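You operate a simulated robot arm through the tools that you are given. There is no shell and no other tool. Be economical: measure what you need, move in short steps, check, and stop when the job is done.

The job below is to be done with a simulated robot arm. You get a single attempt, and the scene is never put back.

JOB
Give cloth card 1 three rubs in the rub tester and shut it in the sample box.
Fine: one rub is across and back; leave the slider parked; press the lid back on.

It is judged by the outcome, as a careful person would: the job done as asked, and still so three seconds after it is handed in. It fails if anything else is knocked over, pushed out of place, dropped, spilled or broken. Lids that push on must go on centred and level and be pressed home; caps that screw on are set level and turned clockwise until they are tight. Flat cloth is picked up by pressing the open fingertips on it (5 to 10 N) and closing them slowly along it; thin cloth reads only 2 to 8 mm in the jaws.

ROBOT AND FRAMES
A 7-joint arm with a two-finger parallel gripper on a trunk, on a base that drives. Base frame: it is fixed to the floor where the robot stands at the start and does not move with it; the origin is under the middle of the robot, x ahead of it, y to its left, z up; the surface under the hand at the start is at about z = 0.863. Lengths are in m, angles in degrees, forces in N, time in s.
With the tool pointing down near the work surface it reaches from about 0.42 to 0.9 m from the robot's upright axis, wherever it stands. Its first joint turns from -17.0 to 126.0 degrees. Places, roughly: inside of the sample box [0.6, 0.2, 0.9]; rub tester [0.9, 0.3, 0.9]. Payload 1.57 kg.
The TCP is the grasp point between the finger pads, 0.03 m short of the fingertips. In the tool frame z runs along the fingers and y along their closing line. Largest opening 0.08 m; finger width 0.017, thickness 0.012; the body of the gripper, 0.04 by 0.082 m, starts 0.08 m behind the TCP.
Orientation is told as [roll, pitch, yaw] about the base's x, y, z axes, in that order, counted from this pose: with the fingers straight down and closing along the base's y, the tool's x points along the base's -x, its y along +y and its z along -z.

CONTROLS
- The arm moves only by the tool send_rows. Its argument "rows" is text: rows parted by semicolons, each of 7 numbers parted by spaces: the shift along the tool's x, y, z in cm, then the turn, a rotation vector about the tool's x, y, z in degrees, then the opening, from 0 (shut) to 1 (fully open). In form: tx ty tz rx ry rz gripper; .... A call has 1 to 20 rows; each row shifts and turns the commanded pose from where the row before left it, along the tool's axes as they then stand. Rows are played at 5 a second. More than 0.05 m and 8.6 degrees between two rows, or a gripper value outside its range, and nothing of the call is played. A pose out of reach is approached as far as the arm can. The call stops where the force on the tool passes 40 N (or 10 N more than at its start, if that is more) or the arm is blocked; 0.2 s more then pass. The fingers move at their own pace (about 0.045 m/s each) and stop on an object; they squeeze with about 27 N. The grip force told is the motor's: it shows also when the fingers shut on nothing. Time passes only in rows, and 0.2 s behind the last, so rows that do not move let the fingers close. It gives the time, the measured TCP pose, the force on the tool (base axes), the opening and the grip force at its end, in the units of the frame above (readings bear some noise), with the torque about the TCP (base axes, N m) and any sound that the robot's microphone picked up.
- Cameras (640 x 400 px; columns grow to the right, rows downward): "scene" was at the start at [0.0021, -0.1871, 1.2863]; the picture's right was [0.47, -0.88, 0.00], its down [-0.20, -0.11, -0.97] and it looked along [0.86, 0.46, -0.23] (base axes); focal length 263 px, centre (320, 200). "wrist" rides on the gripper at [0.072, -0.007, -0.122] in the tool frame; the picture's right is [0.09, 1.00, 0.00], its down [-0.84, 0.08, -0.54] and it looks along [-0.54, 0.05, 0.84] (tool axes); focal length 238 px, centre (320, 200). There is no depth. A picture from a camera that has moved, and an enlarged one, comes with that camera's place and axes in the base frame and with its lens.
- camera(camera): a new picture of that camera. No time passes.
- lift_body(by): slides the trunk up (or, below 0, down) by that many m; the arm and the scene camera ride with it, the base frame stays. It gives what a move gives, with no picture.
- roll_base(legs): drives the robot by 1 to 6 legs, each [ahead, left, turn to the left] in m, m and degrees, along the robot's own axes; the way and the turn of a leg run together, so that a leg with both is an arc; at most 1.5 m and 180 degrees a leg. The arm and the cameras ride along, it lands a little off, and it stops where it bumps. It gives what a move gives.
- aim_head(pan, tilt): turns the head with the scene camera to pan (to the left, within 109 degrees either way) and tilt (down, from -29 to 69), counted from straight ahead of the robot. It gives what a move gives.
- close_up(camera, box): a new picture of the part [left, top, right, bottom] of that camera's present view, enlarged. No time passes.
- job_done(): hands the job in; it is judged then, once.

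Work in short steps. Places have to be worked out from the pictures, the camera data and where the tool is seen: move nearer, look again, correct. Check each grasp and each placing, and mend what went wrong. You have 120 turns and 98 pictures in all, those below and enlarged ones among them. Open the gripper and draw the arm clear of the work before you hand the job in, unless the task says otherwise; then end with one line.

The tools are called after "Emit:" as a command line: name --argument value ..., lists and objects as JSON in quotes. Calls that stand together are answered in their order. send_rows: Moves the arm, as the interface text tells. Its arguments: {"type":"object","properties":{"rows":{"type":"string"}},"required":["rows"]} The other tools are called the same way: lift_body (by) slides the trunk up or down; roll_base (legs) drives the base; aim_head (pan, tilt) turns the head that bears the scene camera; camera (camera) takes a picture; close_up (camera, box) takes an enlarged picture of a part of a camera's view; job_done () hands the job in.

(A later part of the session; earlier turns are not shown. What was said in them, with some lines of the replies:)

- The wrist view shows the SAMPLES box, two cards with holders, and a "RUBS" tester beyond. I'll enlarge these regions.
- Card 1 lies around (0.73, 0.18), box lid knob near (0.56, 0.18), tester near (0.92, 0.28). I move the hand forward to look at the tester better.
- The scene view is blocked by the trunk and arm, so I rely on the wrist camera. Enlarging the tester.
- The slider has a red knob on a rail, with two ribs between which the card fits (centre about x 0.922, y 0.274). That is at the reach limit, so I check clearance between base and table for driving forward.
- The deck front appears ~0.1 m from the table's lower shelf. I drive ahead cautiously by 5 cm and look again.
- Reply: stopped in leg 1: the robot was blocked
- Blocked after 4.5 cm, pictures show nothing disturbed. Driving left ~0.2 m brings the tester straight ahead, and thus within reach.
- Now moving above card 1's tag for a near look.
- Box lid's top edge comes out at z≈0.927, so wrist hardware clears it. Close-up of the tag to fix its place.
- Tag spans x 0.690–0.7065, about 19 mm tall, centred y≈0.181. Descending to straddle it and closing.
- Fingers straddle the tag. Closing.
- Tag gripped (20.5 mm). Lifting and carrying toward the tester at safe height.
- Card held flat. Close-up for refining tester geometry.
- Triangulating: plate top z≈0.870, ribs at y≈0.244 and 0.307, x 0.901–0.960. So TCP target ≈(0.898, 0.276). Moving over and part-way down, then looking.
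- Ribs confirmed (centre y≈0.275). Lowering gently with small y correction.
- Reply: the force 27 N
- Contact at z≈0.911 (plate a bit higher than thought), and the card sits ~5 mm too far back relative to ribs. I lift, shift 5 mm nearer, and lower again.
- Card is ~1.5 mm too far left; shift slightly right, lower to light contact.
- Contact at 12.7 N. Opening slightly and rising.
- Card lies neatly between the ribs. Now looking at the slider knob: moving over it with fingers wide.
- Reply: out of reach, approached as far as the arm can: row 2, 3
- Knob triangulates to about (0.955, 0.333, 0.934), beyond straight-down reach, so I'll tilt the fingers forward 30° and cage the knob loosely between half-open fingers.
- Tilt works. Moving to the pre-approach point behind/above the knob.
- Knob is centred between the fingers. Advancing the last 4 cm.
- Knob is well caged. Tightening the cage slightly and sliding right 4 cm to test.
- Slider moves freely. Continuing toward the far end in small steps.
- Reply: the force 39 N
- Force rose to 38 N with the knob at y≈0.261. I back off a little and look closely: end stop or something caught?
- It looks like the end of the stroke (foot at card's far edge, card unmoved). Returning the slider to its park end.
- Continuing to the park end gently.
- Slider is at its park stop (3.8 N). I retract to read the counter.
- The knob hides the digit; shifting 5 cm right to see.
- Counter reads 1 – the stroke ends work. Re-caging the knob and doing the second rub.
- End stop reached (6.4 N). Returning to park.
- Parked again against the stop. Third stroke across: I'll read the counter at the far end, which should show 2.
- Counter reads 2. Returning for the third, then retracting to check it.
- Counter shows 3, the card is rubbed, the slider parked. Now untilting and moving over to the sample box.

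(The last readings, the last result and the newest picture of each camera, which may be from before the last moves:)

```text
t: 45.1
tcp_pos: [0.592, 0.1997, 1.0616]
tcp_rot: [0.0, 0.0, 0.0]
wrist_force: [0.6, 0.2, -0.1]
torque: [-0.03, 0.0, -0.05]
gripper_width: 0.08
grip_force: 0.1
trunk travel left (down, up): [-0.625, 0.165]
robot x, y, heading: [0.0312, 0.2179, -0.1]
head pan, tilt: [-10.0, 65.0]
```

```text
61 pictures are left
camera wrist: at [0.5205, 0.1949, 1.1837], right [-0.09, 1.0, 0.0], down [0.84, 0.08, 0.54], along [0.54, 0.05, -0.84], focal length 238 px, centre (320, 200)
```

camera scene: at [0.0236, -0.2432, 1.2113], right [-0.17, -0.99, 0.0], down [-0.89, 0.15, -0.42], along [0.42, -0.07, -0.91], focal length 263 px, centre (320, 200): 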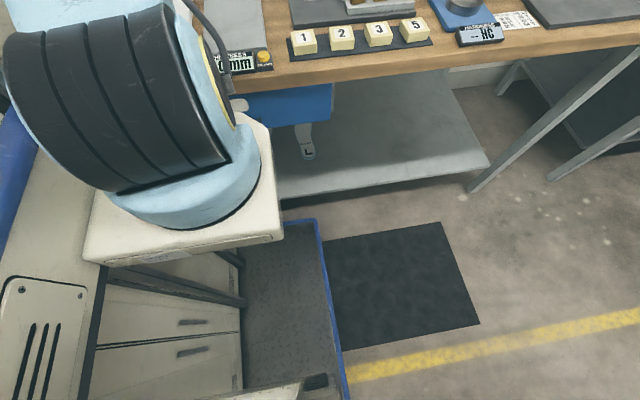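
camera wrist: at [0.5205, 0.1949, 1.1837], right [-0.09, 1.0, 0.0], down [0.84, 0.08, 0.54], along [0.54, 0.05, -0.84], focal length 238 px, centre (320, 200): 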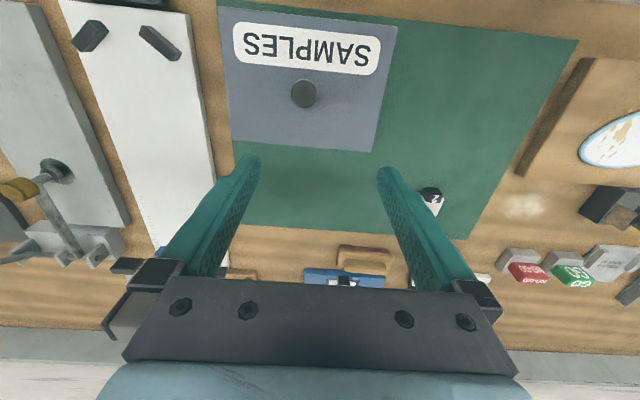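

Knob triangulates to (0.558, 0.183, top ≈0.949), lid top ≈0.927. Descending over it, fingers open 45 mm.

Emit:
send_rows --rows "1.7 -0.8 1 0 0 0 0.6;1.7 -0.8 1 0 0 0 0.6;0 0 3 0 0 0 0.6;0 0 2.6 0 0 0 0.6;0 0 0 0 0 0 0.6"

Emit:
camera --camera "wrist"

```text
t: 46.3
tcp_pos: [0.5583, 0.1813, 0.9842]
tcp_rot: [0.0, -0.1, 0.0]
wrist_force: [-0.3, -0.7, -0.3]
torque: [0.0, -0.02, -0.04]
gripper_width: 0.0478
grip_force: 0.0
trunk travel left (down, up): [-0.625, 0.165]
robot x, y, heading: [0.0316, 0.216, 0.4]
head pan, tilt: [-10.0, 65.0]
```

```text
60 pictures are left
camera wrist: at [0.4878, 0.177, 1.1064], right [-0.09, 1.0, 0.0], down [0.84, 0.08, 0.54], along [0.54, 0.05, -0.84], focal length 238 px, centre (320, 200)
```

wrist: 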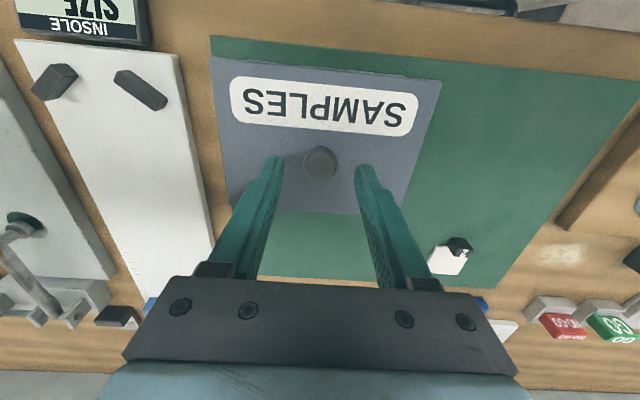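

Knob aligned. Lower to z≈0.962 and close on it.

Emit:
send_rows --rows "0 0.1 1 0 0 0 0.6;0 0 0.7 0 0 0 0.6;0 0 0.4 0 0 0 0.6;0 0 0 0 0 0 0.2;0 0 0 0 0 0 0.1;0 0 0 0 0 0 0.1;0 0 0 0 0 0 0.1"

Emit:
close_up --camera "wrist" --box '[220, 60, 440, 250]'

```text
t: 47.9
tcp_pos: [0.5593, 0.183, 0.9622]
tcp_rot: [0.0, 0.0, 0.1]
wrist_force: [-0.1, -0.2, 0.2]
torque: [0.01, 0.05, 0.02]
gripper_width: 0.0224
grip_force: 27.1
trunk travel left (down, up): [-0.625, 0.165]
robot x, y, heading: [0.0345, 0.2144, -0.0]
head pan, tilt: [-10.0, 65.0]
heard: snap
```

```text
2.11 times, centred on (330, 155) of wrist
camera zoom: at [0.4877, 0.178, 1.0853], right [-0.09, 1.0, 0.0], down [0.84, 0.08, 0.54], along [0.54, 0.05, -0.84], focal length 502 px, centre (299, 295)
```

zoom: 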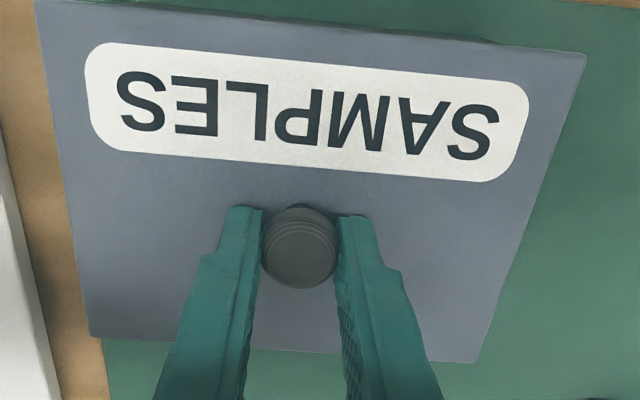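

Knob gripped; a snap was heard (lid catch). Pull straight up slowly.

Emit:
send_rows --rows "0 0 -0.3 0 0 0 0.1;0 0 -0.3 0 0 0 0.1;0 0 -0.4 0 0 0 0.1;0 0 -0.5 0 0 0 0.1;0 0 -0.5 0 0 0 0.1;0 0 0 0 0 0 0.1"

Emit:
camera --camera "wrist"

```text
t: 49.3
tcp_pos: [0.5581, 0.184, 0.982]
tcp_rot: [0.0, 0.0, 0.0]
wrist_force: [0.4, 0.3, -0.6]
torque: [-0.01, -0.01, 0.0]
gripper_width: 0.0223
grip_force: 27.0
trunk travel left (down, up): [-0.625, 0.165]
robot x, y, heading: [0.0346, 0.2125, -0.0]
head pan, tilt: [-10.0, 65.0]
```

```text
58 pictures are left
camera wrist: at [0.4872, 0.1788, 1.1046], right [-0.09, 1.0, 0.0], down [0.84, 0.08, 0.54], along [0.54, 0.05, -0.84], focal length 238 px, centre (320, 200)
```

wrist: 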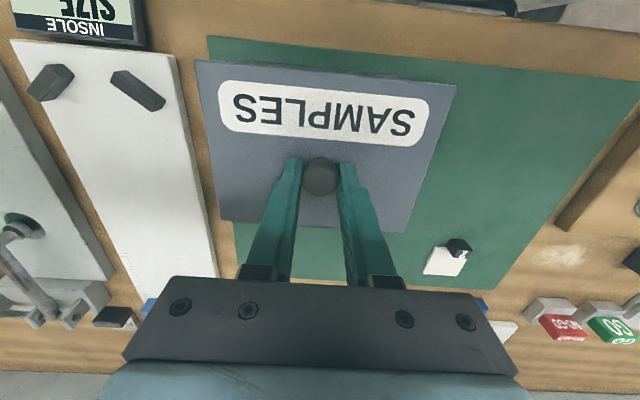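

Lid is off and level. Lifting more, then moving left over the free part of the mat.

Emit:
send_rows --rows "0 0 -2 0 0 0 0.1;0 0 -3 0 0 0 0.1;0 0 -2 0 0 0 0.1;-0.4 3.8 0 0 0 0 0.1;-0.4 3.8 0 0 0 0 0.1;-0.4 3.8 0 0 0 0 0.1;-0.4 3.8 0 0 0 0 0.1;0 3.8 0 0 0 0 0.1;0 0 0 0 0 0 0.1"

Emit:
camera --camera "wrist"

```text
t: 51.3
tcp_pos: [0.5737, 0.3745, 1.0536]
tcp_rot: [0.0, 0.1, -0.1]
wrist_force: [-0.3, -1.2, -0.8]
torque: [0.0, 0.01, -0.01]
gripper_width: 0.0222
grip_force: 27.3
trunk travel left (down, up): [-0.625, 0.165]
robot x, y, heading: [0.0315, 0.2202, 0.1]
head pan, tilt: [-10.0, 65.0]
```

```text
57 pictures are left
camera wrist: at [0.5018, 0.3688, 1.1762], right [-0.09, 1.0, 0.0], down [0.84, 0.08, 0.54], along [0.54, 0.05, -0.84], focal length 238 px, centre (320, 200)
```

wrist: 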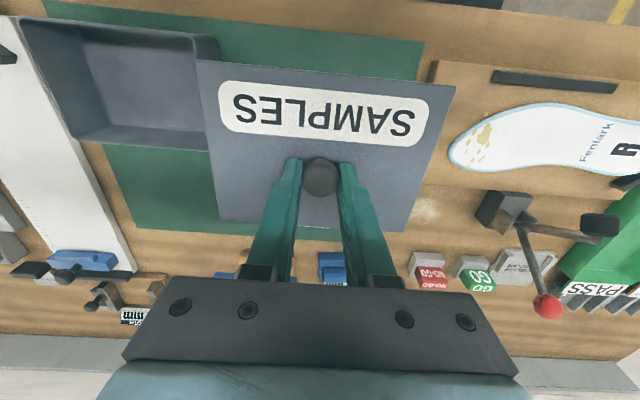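

Clear spot below. Lowering the lid onto the mat.

Emit:
send_rows --rows "0 0 4 0 0 0 0.1;0 0 4 0 0 0 0.1;0 0 2.8 0 0 0 0.1;0 0 1 0 0 0 0.1;0 0 0.5 0 0 0 0.1;0 0 0 0 0 0 0.1"

Emit:
camera --camera "wrist"

```text
t: 52.7
tcp_pos: [0.5729, 0.3739, 0.9291]
tcp_rot: [0.0, 0.0, 0.0]
wrist_force: [0.3, -0.8, -0.9]
torque: [0.01, -0.01, 0.04]
gripper_width: 0.0223
grip_force: 27.1
trunk travel left (down, up): [-0.625, 0.165]
robot x, y, heading: [0.0341, 0.2182, 0.0]
head pan, tilt: [-10.0, 65.0]
```

```text
56 pictures are left
camera wrist: at [0.5023, 0.3685, 1.0513], right [-0.09, 1.0, 0.0], down [0.84, 0.08, 0.54], along [0.54, 0.05, -0.84], focal length 238 px, centre (320, 200)
```

wrist: 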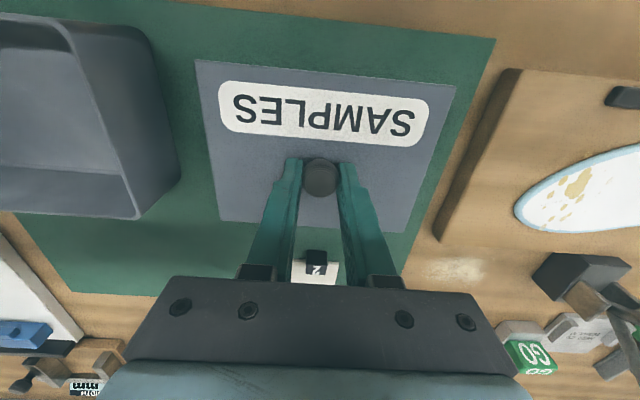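

Clear of card 2 and the box. Lowering in small steps to contact.

Emit:
send_rows --rows "0 0 0.5 0 0 0 0.1;0 0 0.4 0 0 0 0.1;0 0 0.3 0 0 0 0.1;0 0 0 0 0 0 0.1"

```text
t: 53.7
tcp_pos: [0.5734, 0.3741, 0.9158]
tcp_rot: [0.1, 0.0, 0.0]
wrist_force: [0.3, -0.5, 0.2]
torque: [-0.01, -0.01, 0.03]
gripper_width: 0.0226
grip_force: 26.9
trunk travel left (down, up): [-0.625, 0.165]
robot x, y, heading: [0.0333, 0.2175, 0.2]
head pan, tilt: [-10.0, 65.0]
```

Not touching yet; continuing.

Emit:
send_rows --rows "0 0 0.2 0 0 0 0.1;0 0 0.2 0 0 0 0.1;0 0 0.2 0 0 0 0.1;0 0 0 0 0 0 0.1"

```text
t: 54.7
tcp_pos: [0.5762, 0.3731, 0.9119]
tcp_rot: [0.0, 0.0, 0.0]
wrist_force: [1.3, 0.6, -1.6]
torque: [0.01, -0.02, 0.01]
gripper_width: 0.0225
grip_force: 26.8
trunk travel left (down, up): [-0.625, 0.165]
robot x, y, heading: [0.0355, 0.2179, 0.5]
head pan, tilt: [-10.0, 65.0]
```

Emit:
send_rows --rows "0 0 0.2 0 0 0 0.1;0 0 0.2 0 0 0 0.1;0 0 0 0 0 0 0.1"

```text
t: 55.5
tcp_pos: [0.5741, 0.373, 0.907]
tcp_rot: [0.1, -0.1, 0.0]
wrist_force: [0.4, 0.2, -1.4]
torque: [-0.03, -0.01, 0.03]
gripper_width: 0.0224
grip_force: 27.0
trunk travel left (down, up): [-0.625, 0.165]
robot x, y, heading: [0.0325, 0.2168, 0.0]
head pan, tilt: [-10.0, 65.0]
```

Still no contact; a few more millimetres.

Emit:
send_rows --rows "0 0 0.2 0 0 0 0.1;0 0 0.2 0 0 0 0.1;0 0 0 0 0 0 0.1"

```text
t: 56.3
tcp_pos: [0.5749, 0.3736, 0.9042]
tcp_rot: [0.0, 0.0, 0.2]
wrist_force: [-0.4, 0.4, -0.5]
torque: [0.01, 0.0, 0.0]
gripper_width: 0.0223
grip_force: 27.3
trunk travel left (down, up): [-0.625, 0.165]
robot x, y, heading: [0.0324, 0.2147, 0.1]
head pan, tilt: [-10.0, 65.0]
```

Emit:
send_rows --rows "0 0 0.2 0 0 0 0.1;0 0 0.15 0 0 0 0.1;0 0 0 0 0 0 0.1"

Emit:
camera --camera "wrist"

```text
t: 57.1
tcp_pos: [0.5737, 0.3733, 0.9031]
tcp_rot: [0.1, -0.2, 0.0]
wrist_force: [1.6, -4.9, 28.7]
torque: [-0.08, 0.12, 0.02]
gripper_width: 0.0223
grip_force: 26.9
trunk travel left (down, up): [-0.625, 0.165]
robot x, y, heading: [0.0345, 0.2194, 0.2]
head pan, tilt: [-10.0, 65.0]
```

```text
55 pictures are left
camera wrist: at [0.502, 0.3679, 1.0245], right [-0.09, 1.0, 0.0], down [0.84, 0.08, 0.54], along [0.54, 0.05, -0.84], focal length 238 px, centre (320, 200)
```

wrist: 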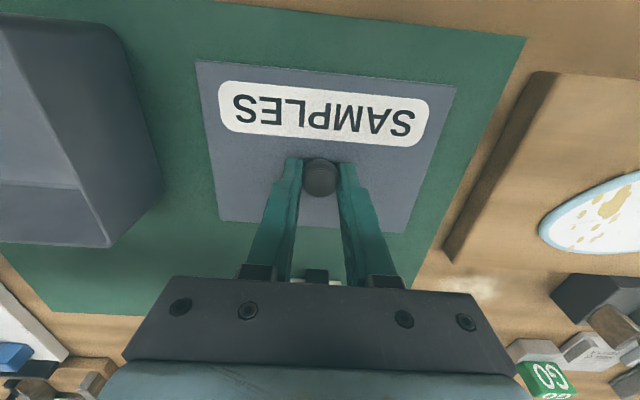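

Lid rests on the mat. Easing, opening, rising.

Emit:
send_rows --rows "0 0 -0.15 0 0 0 0.1;0 0 0 0 0 0 0.6;0 0 0 0 0 0 0.6;0 0 0 0 0 0 0.6;0 0 -3 0 0 0 0.6;0 0 -5 0 0 0 0.6;0 0 -5 0 0 0 0.6;0 0 0 0 0 0 0.6"

Emit:
camera --camera "wrist"

```text
t: 58.9
tcp_pos: [0.5746, 0.3729, 1.0319]
tcp_rot: [0.0, 0.0, -0.1]
wrist_force: [-0.3, -0.2, 0.7]
torque: [-0.02, 0.05, 0.01]
gripper_width: 0.0482
grip_force: 0.1
trunk travel left (down, up): [-0.625, 0.165]
robot x, y, heading: [0.032, 0.2205, -0.1]
head pan, tilt: [-10.0, 65.0]
```

```text
54 pictures are left
camera wrist: at [0.5037, 0.3674, 1.1537], right [-0.09, 1.0, 0.0], down [0.84, 0.08, 0.54], along [0.54, 0.05, -0.84], focal length 238 px, centre (320, 200)
```

wrist: 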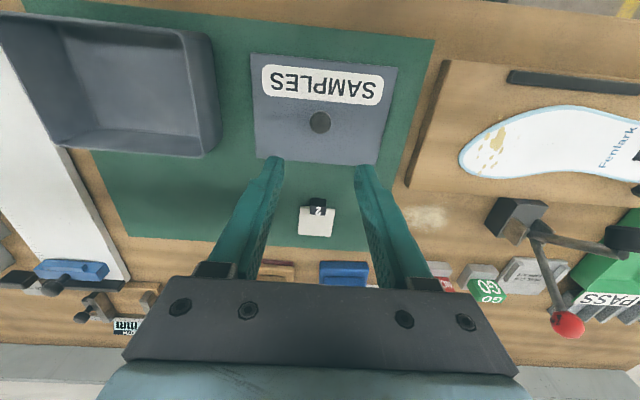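

Lid is safely set down. Going back to the tester for the card.

Emit:
send_rows --rows "-4 -1.25 0 0 0 0 0.6;-4 -1.25 0 0 0 0 0.6;-4 -1.25 0 0 0 0 0.6;-4 -1.25 0 0 0 0 0.5;-4 -1.25 0 0 0 0 0.5;-4 -1.25 0 0 0 0 0.34;-4 -1.25 0 0 0 0 0.34;-4 -1.25 0.5 0 0 0 0.34;0 0 0 0 0 0 0.34"

Emit:
close_up --camera "wrist" --box '[230, 100, 410, 260]'

```text
t: 60.9
tcp_pos: [0.8952, 0.2736, 1.0269]
tcp_rot: [0.0, 0.1, 0.0]
wrist_force: [-0.2, 0.8, -1.1]
torque: [-0.01, 0.02, 0.02]
gripper_width: 0.027
grip_force: 0.1
trunk travel left (down, up): [-0.625, 0.165]
robot x, y, heading: [0.0298, 0.2165, -0.0]
head pan, tilt: [-10.0, 65.0]
```

```text
2.50 times, centred on (320, 180) of wrist
camera zoom: at [0.8233, 0.2684, 1.1494], right [-0.09, 1.0, 0.0], down [0.84, 0.08, 0.54], along [0.54, 0.05, -0.84], focal length 596 px, centre (320, 250)
```

zoom: 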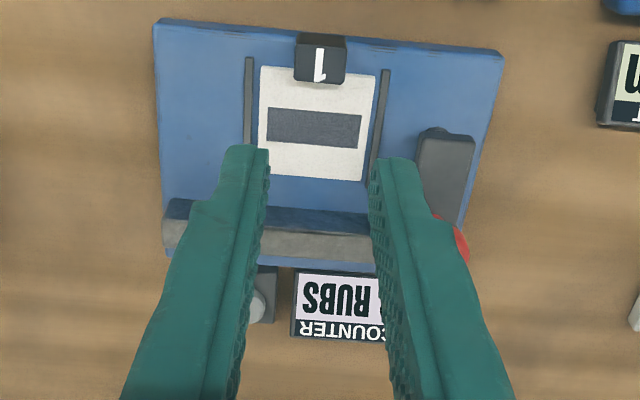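

Tag still where I left it. Descending over it and gripping.

Emit:
send_rows --rows "0 0.05 3 0 0 0 0.36;0 0 4 0 0 0 0.36;0 0 2.5 0 0 0 0.36;0 0 1.5 0 0 0 0.36;0 0 0.45 0 0 0 0.36;0 0 0 0 0 0 0.36"

Emit:
close_up --camera "wrist" --box '[230, 100, 410, 260]'

```text
t: 62.3
tcp_pos: [0.8934, 0.2736, 0.9129]
tcp_rot: [0.0, 0.1, 0.0]
wrist_force: [-0.2, -0.7, -0.4]
torque: [-0.01, -0.01, 0.02]
gripper_width: 0.0286
grip_force: 0.1
trunk travel left (down, up): [-0.625, 0.165]
robot x, y, heading: [0.0279, 0.2162, 0.2]
head pan, tilt: [-10.0, 65.0]
```

```text
2.50 times, centred on (320, 180) of wrist
camera zoom: at [0.8221, 0.2683, 1.0344], right [-0.09, 1.0, 0.0], down [0.84, 0.08, 0.54], along [0.54, 0.05, -0.84], focal length 596 px, centre (320, 250)
```

zoom: 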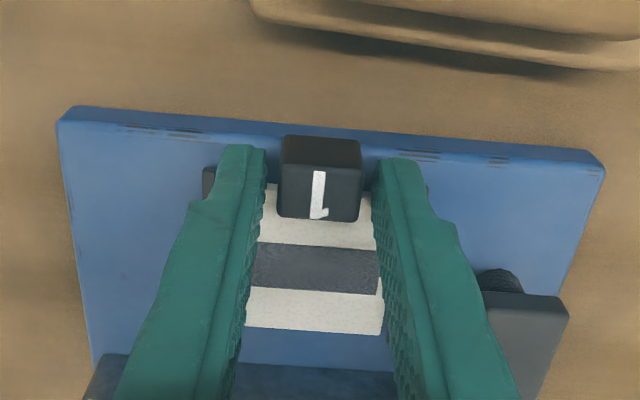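

Well aligned. Gripping and lifting, then moving toward the box (high).

Emit:
send_rows --rows "0 0 0 0 0 0 0.2;0 0 0 0 0 0 0.1;0 0 0 0 0 0 0.1;0 0 -1 0 0 0 0.1;0 0 -3 0 0 0 0.1;0 0 -4 0 0 0 0.1;0 0 -4 0 0 0 0.1;4 -1 0 0 0 0 0.1;4 -1 0 0 0 0 0.1;4 -1 0 0 0 0 0.1;4 -1 0 0 0 0 0.1;4 -1 0 0 0 0 0.1;4 -1 0 0 0 0 0.1;4 -1 0 0 0 0 0.1;4 -1 0 0 0 0 0.1;0 0 0 0 0 0 0.1"

Emit:
camera --camera "wrist"

```text
t: 65.7
tcp_pos: [0.5715, 0.1947, 1.0332]
tcp_rot: [0.0, 0.0, 0.0]
wrist_force: [0.4, -0.8, -0.3]
torque: [0.0, 0.03, -0.04]
gripper_width: 0.0206
grip_force: 27.0
trunk travel left (down, up): [-0.625, 0.165]
robot x, y, heading: [0.0338, 0.2172, 0.1]
head pan, tilt: [-10.0, 65.0]
```

```text
51 pictures are left
camera wrist: at [0.5005, 0.1901, 1.1545], right [-0.09, 1.0, 0.0], down [0.84, 0.08, 0.54], along [0.54, 0.05, -0.84], focal length 238 px, centre (320, 200)
```

wrist: 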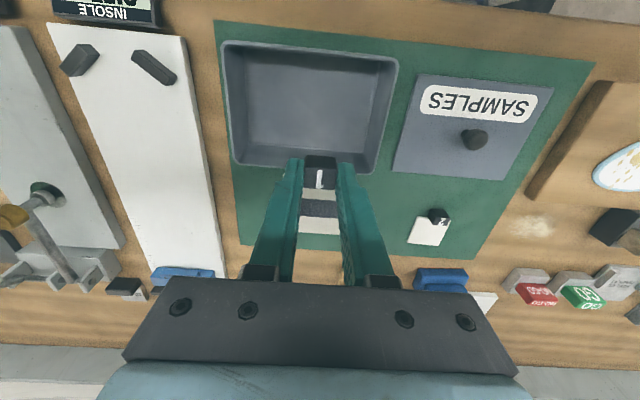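

Box opening is x 0.51–0.606, y 0.115–0.255. Centering the card over it (TCP ≈(0.5325, 0.1845)) and lowering part way.

Emit:
send_rows --rows "3.9 -1 0 0 0 0 0.1;0 0 3 0 0 0 0.1;0 0 3 0 0 0 0.1;0 0 0 0 0 0 0.1"

Emit:
camera --camera "wrist"

```text
t: 66.7
tcp_pos: [0.5355, 0.1852, 0.9693]
tcp_rot: [0.0, 0.1, 0.0]
wrist_force: [-0.2, -0.4, -0.5]
torque: [0.01, -0.03, -0.03]
gripper_width: 0.0207
grip_force: 26.8
trunk travel left (down, up): [-0.625, 0.165]
robot x, y, heading: [0.0318, 0.2189, 0.0]
head pan, tilt: [-10.0, 65.0]
```

```text
50 pictures are left
camera wrist: at [0.4636, 0.18, 1.0928], right [-0.09, 1.0, 0.0], down [0.84, 0.08, 0.54], along [0.54, 0.05, -0.84], focal length 238 px, centre (320, 200)
```

wrist: 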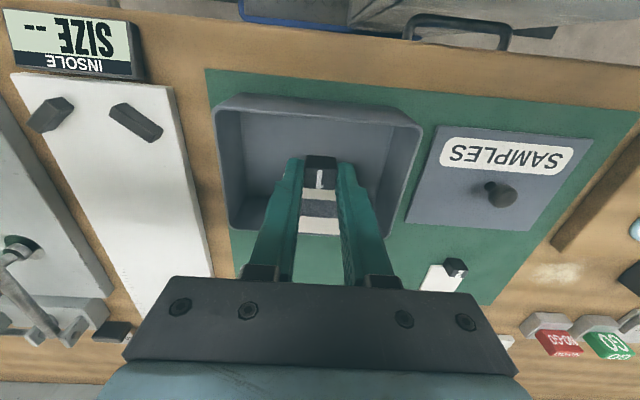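

Emit:
close_up --camera "wrist" --box '[200, 80, 440, 270]'

```text
2.11 times, centred on (320, 175) of wrist
camera zoom: at [0.4636, 0.18, 1.0928], right [-0.09, 1.0, 0.0], down [0.84, 0.08, 0.54], along [0.54, 0.05, -0.84], focal length 502 px, centre (320, 253)
```

zoom: 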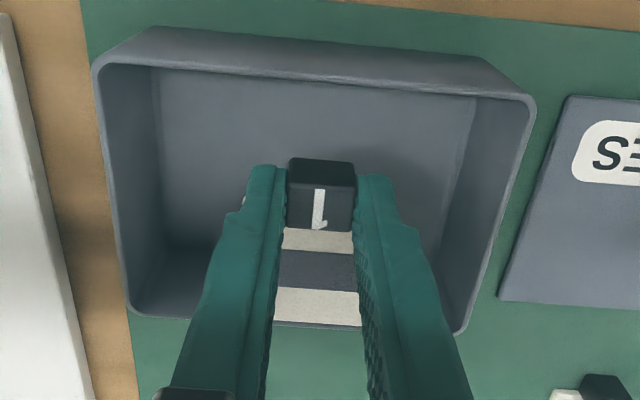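

Shifting 7 mm nearer for equal margins, then lowering into the box.

Emit:
send_rows --rows "0.7 0 0 0 0 0 0.1;0 0 2 0 0 0 0.1;0 0 2 0 0 0 0.1;0 0 1.5 0 0 0 0.1;0 0 0 0 0 0 0.1"

Emit:
camera --camera "wrist"

```text
t: 67.9
tcp_pos: [0.5283, 0.1853, 0.9156]
tcp_rot: [0.0, 0.0, -0.1]
wrist_force: [0.0, 0.7, 0.0]
torque: [0.05, 0.03, 0.02]
gripper_width: 0.0206
grip_force: 27.2
trunk travel left (down, up): [-0.625, 0.165]
robot x, y, heading: [0.0322, 0.2142, -0.0]
head pan, tilt: [-10.0, 65.0]
```

```text
48 pictures are left
camera wrist: at [0.4572, 0.1791, 1.0387], right [-0.09, 1.0, 0.0], down [0.84, 0.08, 0.54], along [0.54, 0.05, -0.84], focal length 238 px, centre (320, 200)
```

wrist: 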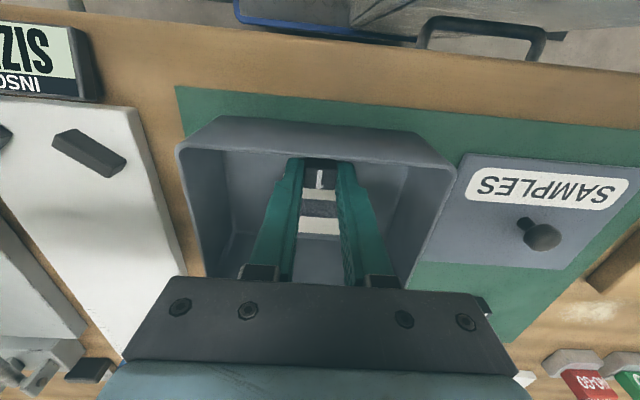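

Card is within the box walls. Lowering to the floor in small steps.

Emit:
send_rows --rows "0 0 0.4 0 0 0 0.1;0 0 0.3 0 0 0 0.1;0 0 0.2 0 0 0 0.1;0 0 0.2 0 0 0 0.1;0 0 0 0 0 0 0.1"

```text
t: 69.1
tcp_pos: [0.5283, 0.1842, 0.9057]
tcp_rot: [-0.1, 0.1, 0.0]
wrist_force: [-0.1, 0.3, 0.1]
torque: [0.0, 0.0, -0.03]
gripper_width: 0.0205
grip_force: 27.1
trunk travel left (down, up): [-0.625, 0.165]
robot x, y, heading: [0.0327, 0.2213, 0.1]
head pan, tilt: [-10.0, 65.0]
```

Emit:
send_rows --rows "0 0 0.2 0 0 0 0.1;0 0 0.15 0 0 0 0.1;0 0 0 0 0 0 0.1"

```text
t: 69.9
tcp_pos: [0.5293, 0.1846, 0.904]
tcp_rot: [0.0, 0.0, 0.0]
wrist_force: [0.2, 0.9, 5.1]
torque: [0.0, -0.08, 0.0]
gripper_width: 0.0208
grip_force: 27.8
trunk travel left (down, up): [-0.625, 0.165]
robot x, y, heading: [0.0307, 0.219, 0.5]
head pan, tilt: [-10.0, 65.0]
```

On the floor (5 N). Releasing and rising.

Emit:
send_rows --rows "0 0 0 0 0 0 0.45;0 0 0 0 0 0 0.45;0 0 -1 0 0 0 0.45;0 0 -3 0 0 0 0.45;0 0 -4 0 0 0 0.45;0 0 -4 0 0 0 0.45;0 0 -1 0 0 0 0.45;0 0 0 0 0 0 0.45"

Emit:
camera --camera "wrist"

```text
t: 71.7
tcp_pos: [0.5288, 0.1846, 1.0317]
tcp_rot: [0.0, 0.0, -0.1]
wrist_force: [0.3, -0.3, -0.1]
torque: [0.0, 0.01, -0.03]
gripper_width: 0.0362
grip_force: 0.1
trunk travel left (down, up): [-0.625, 0.165]
robot x, y, heading: [0.0332, 0.2158, -0.1]
head pan, tilt: [-10.0, 65.0]
```

```text
47 pictures are left
camera wrist: at [0.4568, 0.18, 1.1546], right [-0.09, 1.0, 0.0], down [0.84, 0.08, 0.54], along [0.54, 0.05, -0.84], focal length 238 px, centre (320, 200)
```

wrist: 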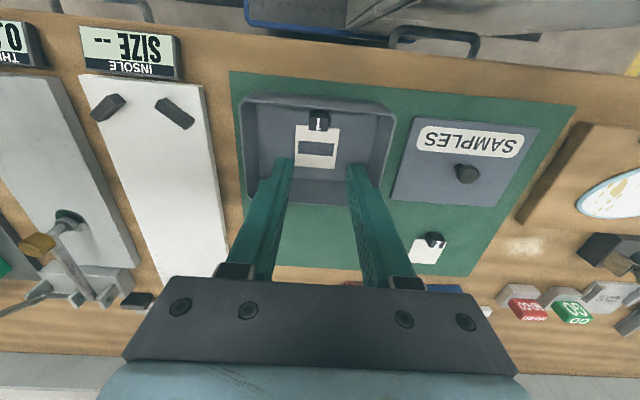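

Card lies flat in the box. Fetching the lid: moving above its knob.

Emit:
send_rows --rows "-1 3.8 0 0 0 0 0.6;-1 3.8 0 0 0 0 0.6;-1 3.8 0 0 0 0 0.6;-1 3.8 0 0 0 0 0.6;-0.6 3.7 1 0 0 0 0.6;0 0 4 0 0 0 0.6;0 0 4 0 0 0 0.6;0 0 0 0 0 0 0.6"

Emit:
camera --camera "wrist"

```text
t: 73.5
tcp_pos: [0.574, 0.3722, 0.9423]
tcp_rot: [0.0, 0.1, 0.0]
wrist_force: [0.5, 0.5, 0.4]
torque: [-0.02, -0.01, 0.0]
gripper_width: 0.0481
grip_force: 0.1
trunk travel left (down, up): [-0.625, 0.165]
robot x, y, heading: [0.0326, 0.2182, 0.3]
head pan, tilt: [-10.0, 65.0]
```

```text
46 pictures are left
camera wrist: at [0.5024, 0.3668, 1.0648], right [-0.09, 1.0, 0.0], down [0.84, 0.08, 0.54], along [0.54, 0.05, -0.84], focal length 238 px, centre (320, 200)
```

wrist: 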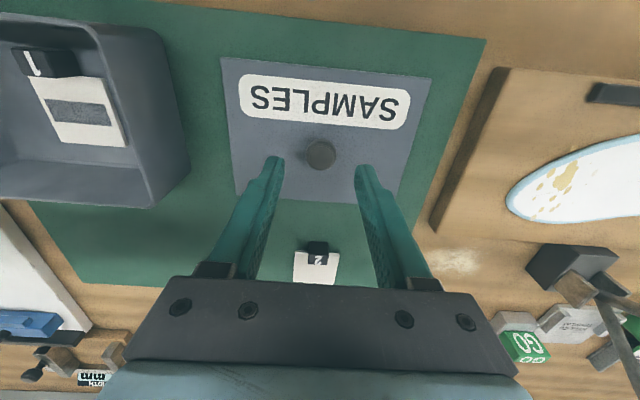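

Knob aligned. Lowering and gripping at the same height as before.

Emit:
send_rows --rows "0 0.1 2 0 0 0 0.6;0 0 1.5 0 0 0 0.6;0 0 0.3 0 0 0 0.6;0 0 0 0 0 0 0.2;0 0 0 0 0 0 0.1;0 0 0 0 0 0 0.1;0 0 0 0 0 0 0.1"

Emit:
close_up --camera "wrist" --box '[180, 40, 460, 260]'

```text
t: 75.1
tcp_pos: [0.5742, 0.3746, 0.9053]
tcp_rot: [0.0, 0.0, 0.0]
wrist_force: [0.1, -0.2, -0.6]
torque: [0.0, 0.01, -0.02]
gripper_width: 0.0223
grip_force: 26.8
trunk travel left (down, up): [-0.625, 0.165]
robot x, y, heading: [0.0315, 0.2193, 0.2]
head pan, tilt: [-10.0, 65.0]
```

```text
1.82 times, centred on (320, 150) of wrist
camera zoom: at [0.5023, 0.369, 1.027], right [-0.09, 1.0, 0.0], down [0.84, 0.08, 0.54], along [0.54, 0.05, -0.84], focal length 433 px, centre (320, 291)
```

zoom: 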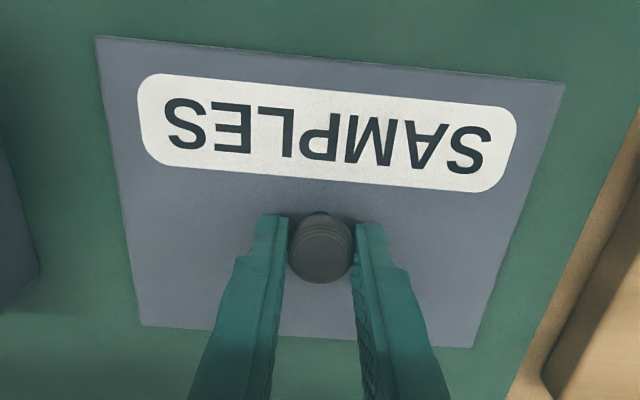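

Lid gripped. Lifting and carrying it over the box.

Emit:
send_rows --rows "0 0 -2 0 0 0 0.1;0 0 -4 0 0 0 0.1;0 0 -4 0 0 0 0.1;0 0 -3 0 0 0 0.1;0.4 -3.8 0 0 0 0 0.1;0.4 -3.8 0 0 0 0 0.1;0.4 -3.8 0 0 0 0 0.1;0.37 -3.8 0 0 0 0 0.1;0 -3.9 0 0 0 0 0.1;0 0 3 0 0 0 0.1;0 0 2 0 0 0 0.1;0 0 0 0 0 0 0.1"

Emit:
camera --camera "wrist"

```text
t: 77.7
tcp_pos: [0.5599, 0.1822, 0.9844]
tcp_rot: [0.0, 0.0, -0.1]
wrist_force: [0.2, 0.3, -0.2]
torque: [-0.01, -0.04, -0.01]
gripper_width: 0.0221
grip_force: 27.0
trunk travel left (down, up): [-0.625, 0.165]
robot x, y, heading: [0.0308, 0.2209, 0.2]
head pan, tilt: [-10.0, 65.0]
```

```text
44 pictures are left
camera wrist: at [0.4875, 0.1771, 1.1065], right [-0.09, 1.0, 0.0], down [0.84, 0.08, 0.54], along [0.54, 0.05, -0.84], focal length 238 px, centre (320, 200)
```

wrist: 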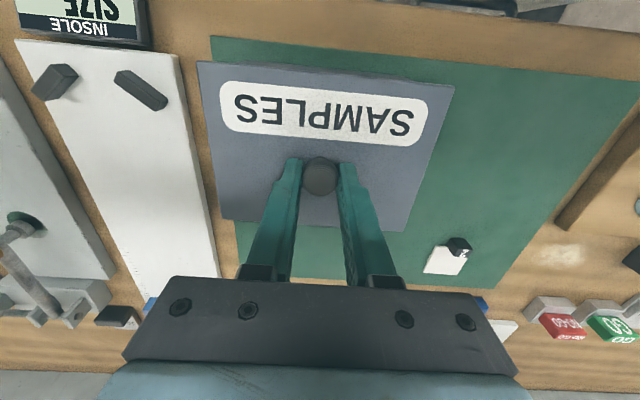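

Alignment is within ~1.5 mm of the original seat; correcting and lowering close to the rim.

Emit:
send_rows --rows "0.1 0.1 0.8 0 0 0 0.1;0 0 0.5 0 0 0 0.1;0 0 0 0 0 0 0.1"

Emit:
close_up --camera "wrist" --box '[180, 30, 480, 250]'

```text
t: 78.5
tcp_pos: [0.5581, 0.1844, 0.9705]
tcp_rot: [-0.1, 0.0, 0.0]
wrist_force: [0.0, 0.7, -0.1]
torque: [0.0, 0.01, 0.0]
gripper_width: 0.0223
grip_force: 27.2
trunk travel left (down, up): [-0.625, 0.165]
robot x, y, heading: [0.0315, 0.2195, 0.2]
head pan, tilt: [-10.0, 65.0]
```

```text
1.82 times, centred on (330, 140) of wrist
camera zoom: at [0.4862, 0.1788, 1.0937], right [-0.09, 1.0, 0.0], down [0.84, 0.08, 0.54], along [0.54, 0.05, -0.84], focal length 433 px, centre (302, 309)
```

zoom: 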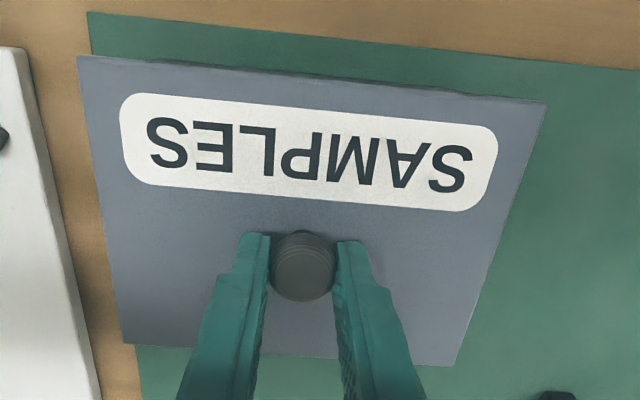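

Aligned at (0.558, 0.184). Lowering onto the rim and pressing gently.

Emit:
send_rows --rows "0 0 0.3 0 0 0 0.1;0 0 0.3 0 0 0 0.1;0 0 0.2 0 0 0 0.1;0 0 0 0 0 0 0.1"

```text
t: 79.5
tcp_pos: [0.5595, 0.1825, 0.9637]
tcp_rot: [0.0, -0.2, -0.1]
wrist_force: [2.5, -18.4, 28.5]
torque: [-0.42, -0.06, -0.01]
gripper_width: 0.0222
grip_force: 27.1
trunk travel left (down, up): [-0.625, 0.165]
robot x, y, heading: [0.0325, 0.2165, 0.1]
head pan, tilt: [-10.0, 65.0]
heard: snap
```

Snap heard and height matches seated (0.9637). I relieve the sideways load, release, then press the knob from above to be sure it's home.

Emit:
send_rows --rows "0 -0.15 -0.2 0 0 0 0.1;0 0 0 0 0 0 0.45;0 0 0 0 0 0 0.45;0 0 -3 0 0 0 0.45;0 0 -3 0 0 0 0;0 0 0 0 0 0 0;0 0 0 0 0 0 0"

Emit:
camera --camera "wrist"

Emit:
close_up --camera "wrist" --box '[180, 30, 480, 250]'

```text
t: 81.1
tcp_pos: [0.5578, 0.184, 1.025]
tcp_rot: [0.0, 0.1, 0.0]
wrist_force: [0.0, 0.1, 1.2]
torque: [0.02, -0.01, 0.02]
gripper_width: 0.0
grip_force: 18.6
trunk travel left (down, up): [-0.625, 0.165]
robot x, y, heading: [0.0337, 0.2192, -0.0]
head pan, tilt: [-10.0, 65.0]
```

```text
42 pictures are left
camera wrist: at [0.4855, 0.1789, 1.1471], right [-0.09, 1.0, 0.0], down [0.84, 0.08, 0.54], along [0.54, 0.05, -0.84], focal length 238 px, centre (320, 200)
```

wrist: 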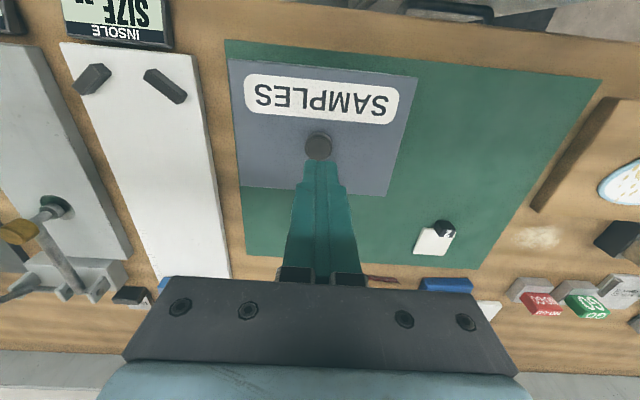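

```text
1.82 times, centred on (330, 140) of wrist
camera zoom: at [0.4855, 0.1789, 1.1471], right [-0.09, 1.0, 0.0], down [0.84, 0.08, 0.54], along [0.54, 0.05, -0.84], focal length 433 px, centre (302, 309)
```

zoom: 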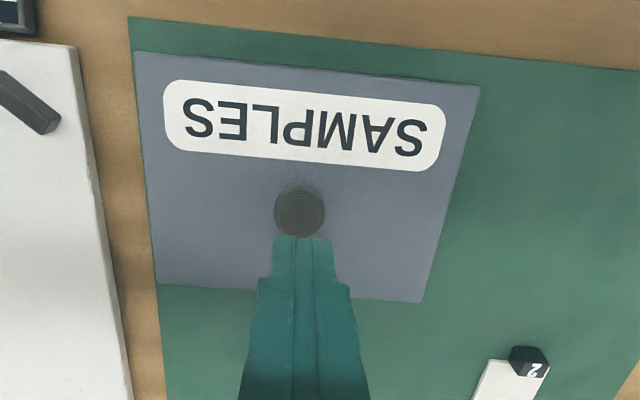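

Lid looks level and centred. Pressing with closed fingertips on the knob.

Emit:
send_rows --rows "0 0 2.5 0 0 0 0;0 0 1.5 0 0 0 0;0 0 0.4 0 0 0 0;0 0 0.2 0 0 0 0;0 0 0.2 0 0 0 0;0 0 0.2 0 0 0 0;0 0 0 0 0 0 0"

```text
t: 81.8
tcp_pos: [0.5565, 0.1827, 0.9872]
tcp_rot: [0.1, -0.4, 0.1]
wrist_force: [-9.7, -5.9, 29.0]
torque: [-0.18, 0.25, 0.04]
gripper_width: 0.0
grip_force: 21.8
trunk travel left (down, up): [-0.625, 0.165]
robot x, y, heading: [0.0324, 0.2185, 0.3]
head pan, tilt: [-10.0, 65.0]
stopped in row 3: the force on the tool passed its limit at 52 N (the readings are from after the stop); the commanded pose is now the measured one
```

It took over 40 N with no movement – home. Raising and inspecting from the side as well.

Emit:
send_rows --rows "0 0 -2 0 0 0 0;0 0 -4 0 0 0 0.3;0 0 -4 0 0 0 0.5;-4 0 -1 0 0 0 0.5;-4 0 0 0 0 0 0.5;0 0 0 0 7.5 0 0.5;0 0 0 0 7.5 0 0.5;0 0 0 0 7.5 0 0.5;0 0 0 0 7.5 0 0.5;0 0 0 0 0 0 0.5"

Emit:
camera --camera "wrist"

```text
t: 84.0
tcp_pos: [0.6378, 0.1833, 1.0957]
tcp_rot: [0.0, 29.9, 0.1]
wrist_force: [0.7, -0.4, 0.1]
torque: [0.05, -0.02, 0.0]
gripper_width: 0.0397
grip_force: 0.0
trunk travel left (down, up): [-0.625, 0.165]
robot x, y, heading: [0.0303, 0.2175, 0.2]
head pan, tilt: [-10.0, 65.0]
```

```text
40 pictures are left
camera wrist: at [0.636, 0.1775, 1.2371], right [-0.08, 1.0, 0.05], down [1.0, 0.08, 0.05], along [0.05, 0.05, -1.0], focal length 238 px, centre (320, 200)
```

wrist: 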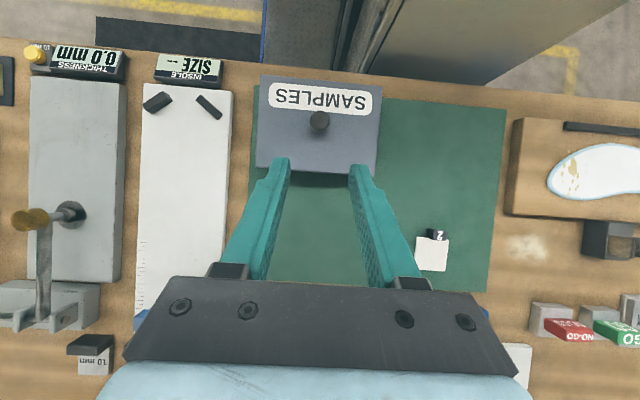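

Emit:
close_up --camera "wrist" --box '[235, 60, 405, 200]'

```text
2.86 times, centred on (320, 130) of wrist
camera zoom: at [0.636, 0.1775, 1.2371], right [-0.08, 1.0, 0.05], down [1.0, 0.08, 0.05], along [0.05, 0.05, -1.0], focal length 681 px, centre (320, 400)
```

zoom: 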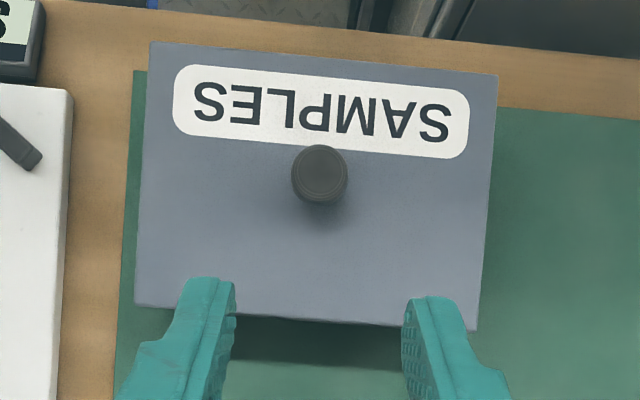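

The lid is on, centred and level. The slider was parked with the counter at 3, and the arm is clear with the gripper open, so I hand in.

Emit:
job_done

```text
The job is handed in.
```

Cloth card 1 got three rubs in the tester (the counter read 3), the slider is parked, and the card is shut in the sample box with its lid pressed on.
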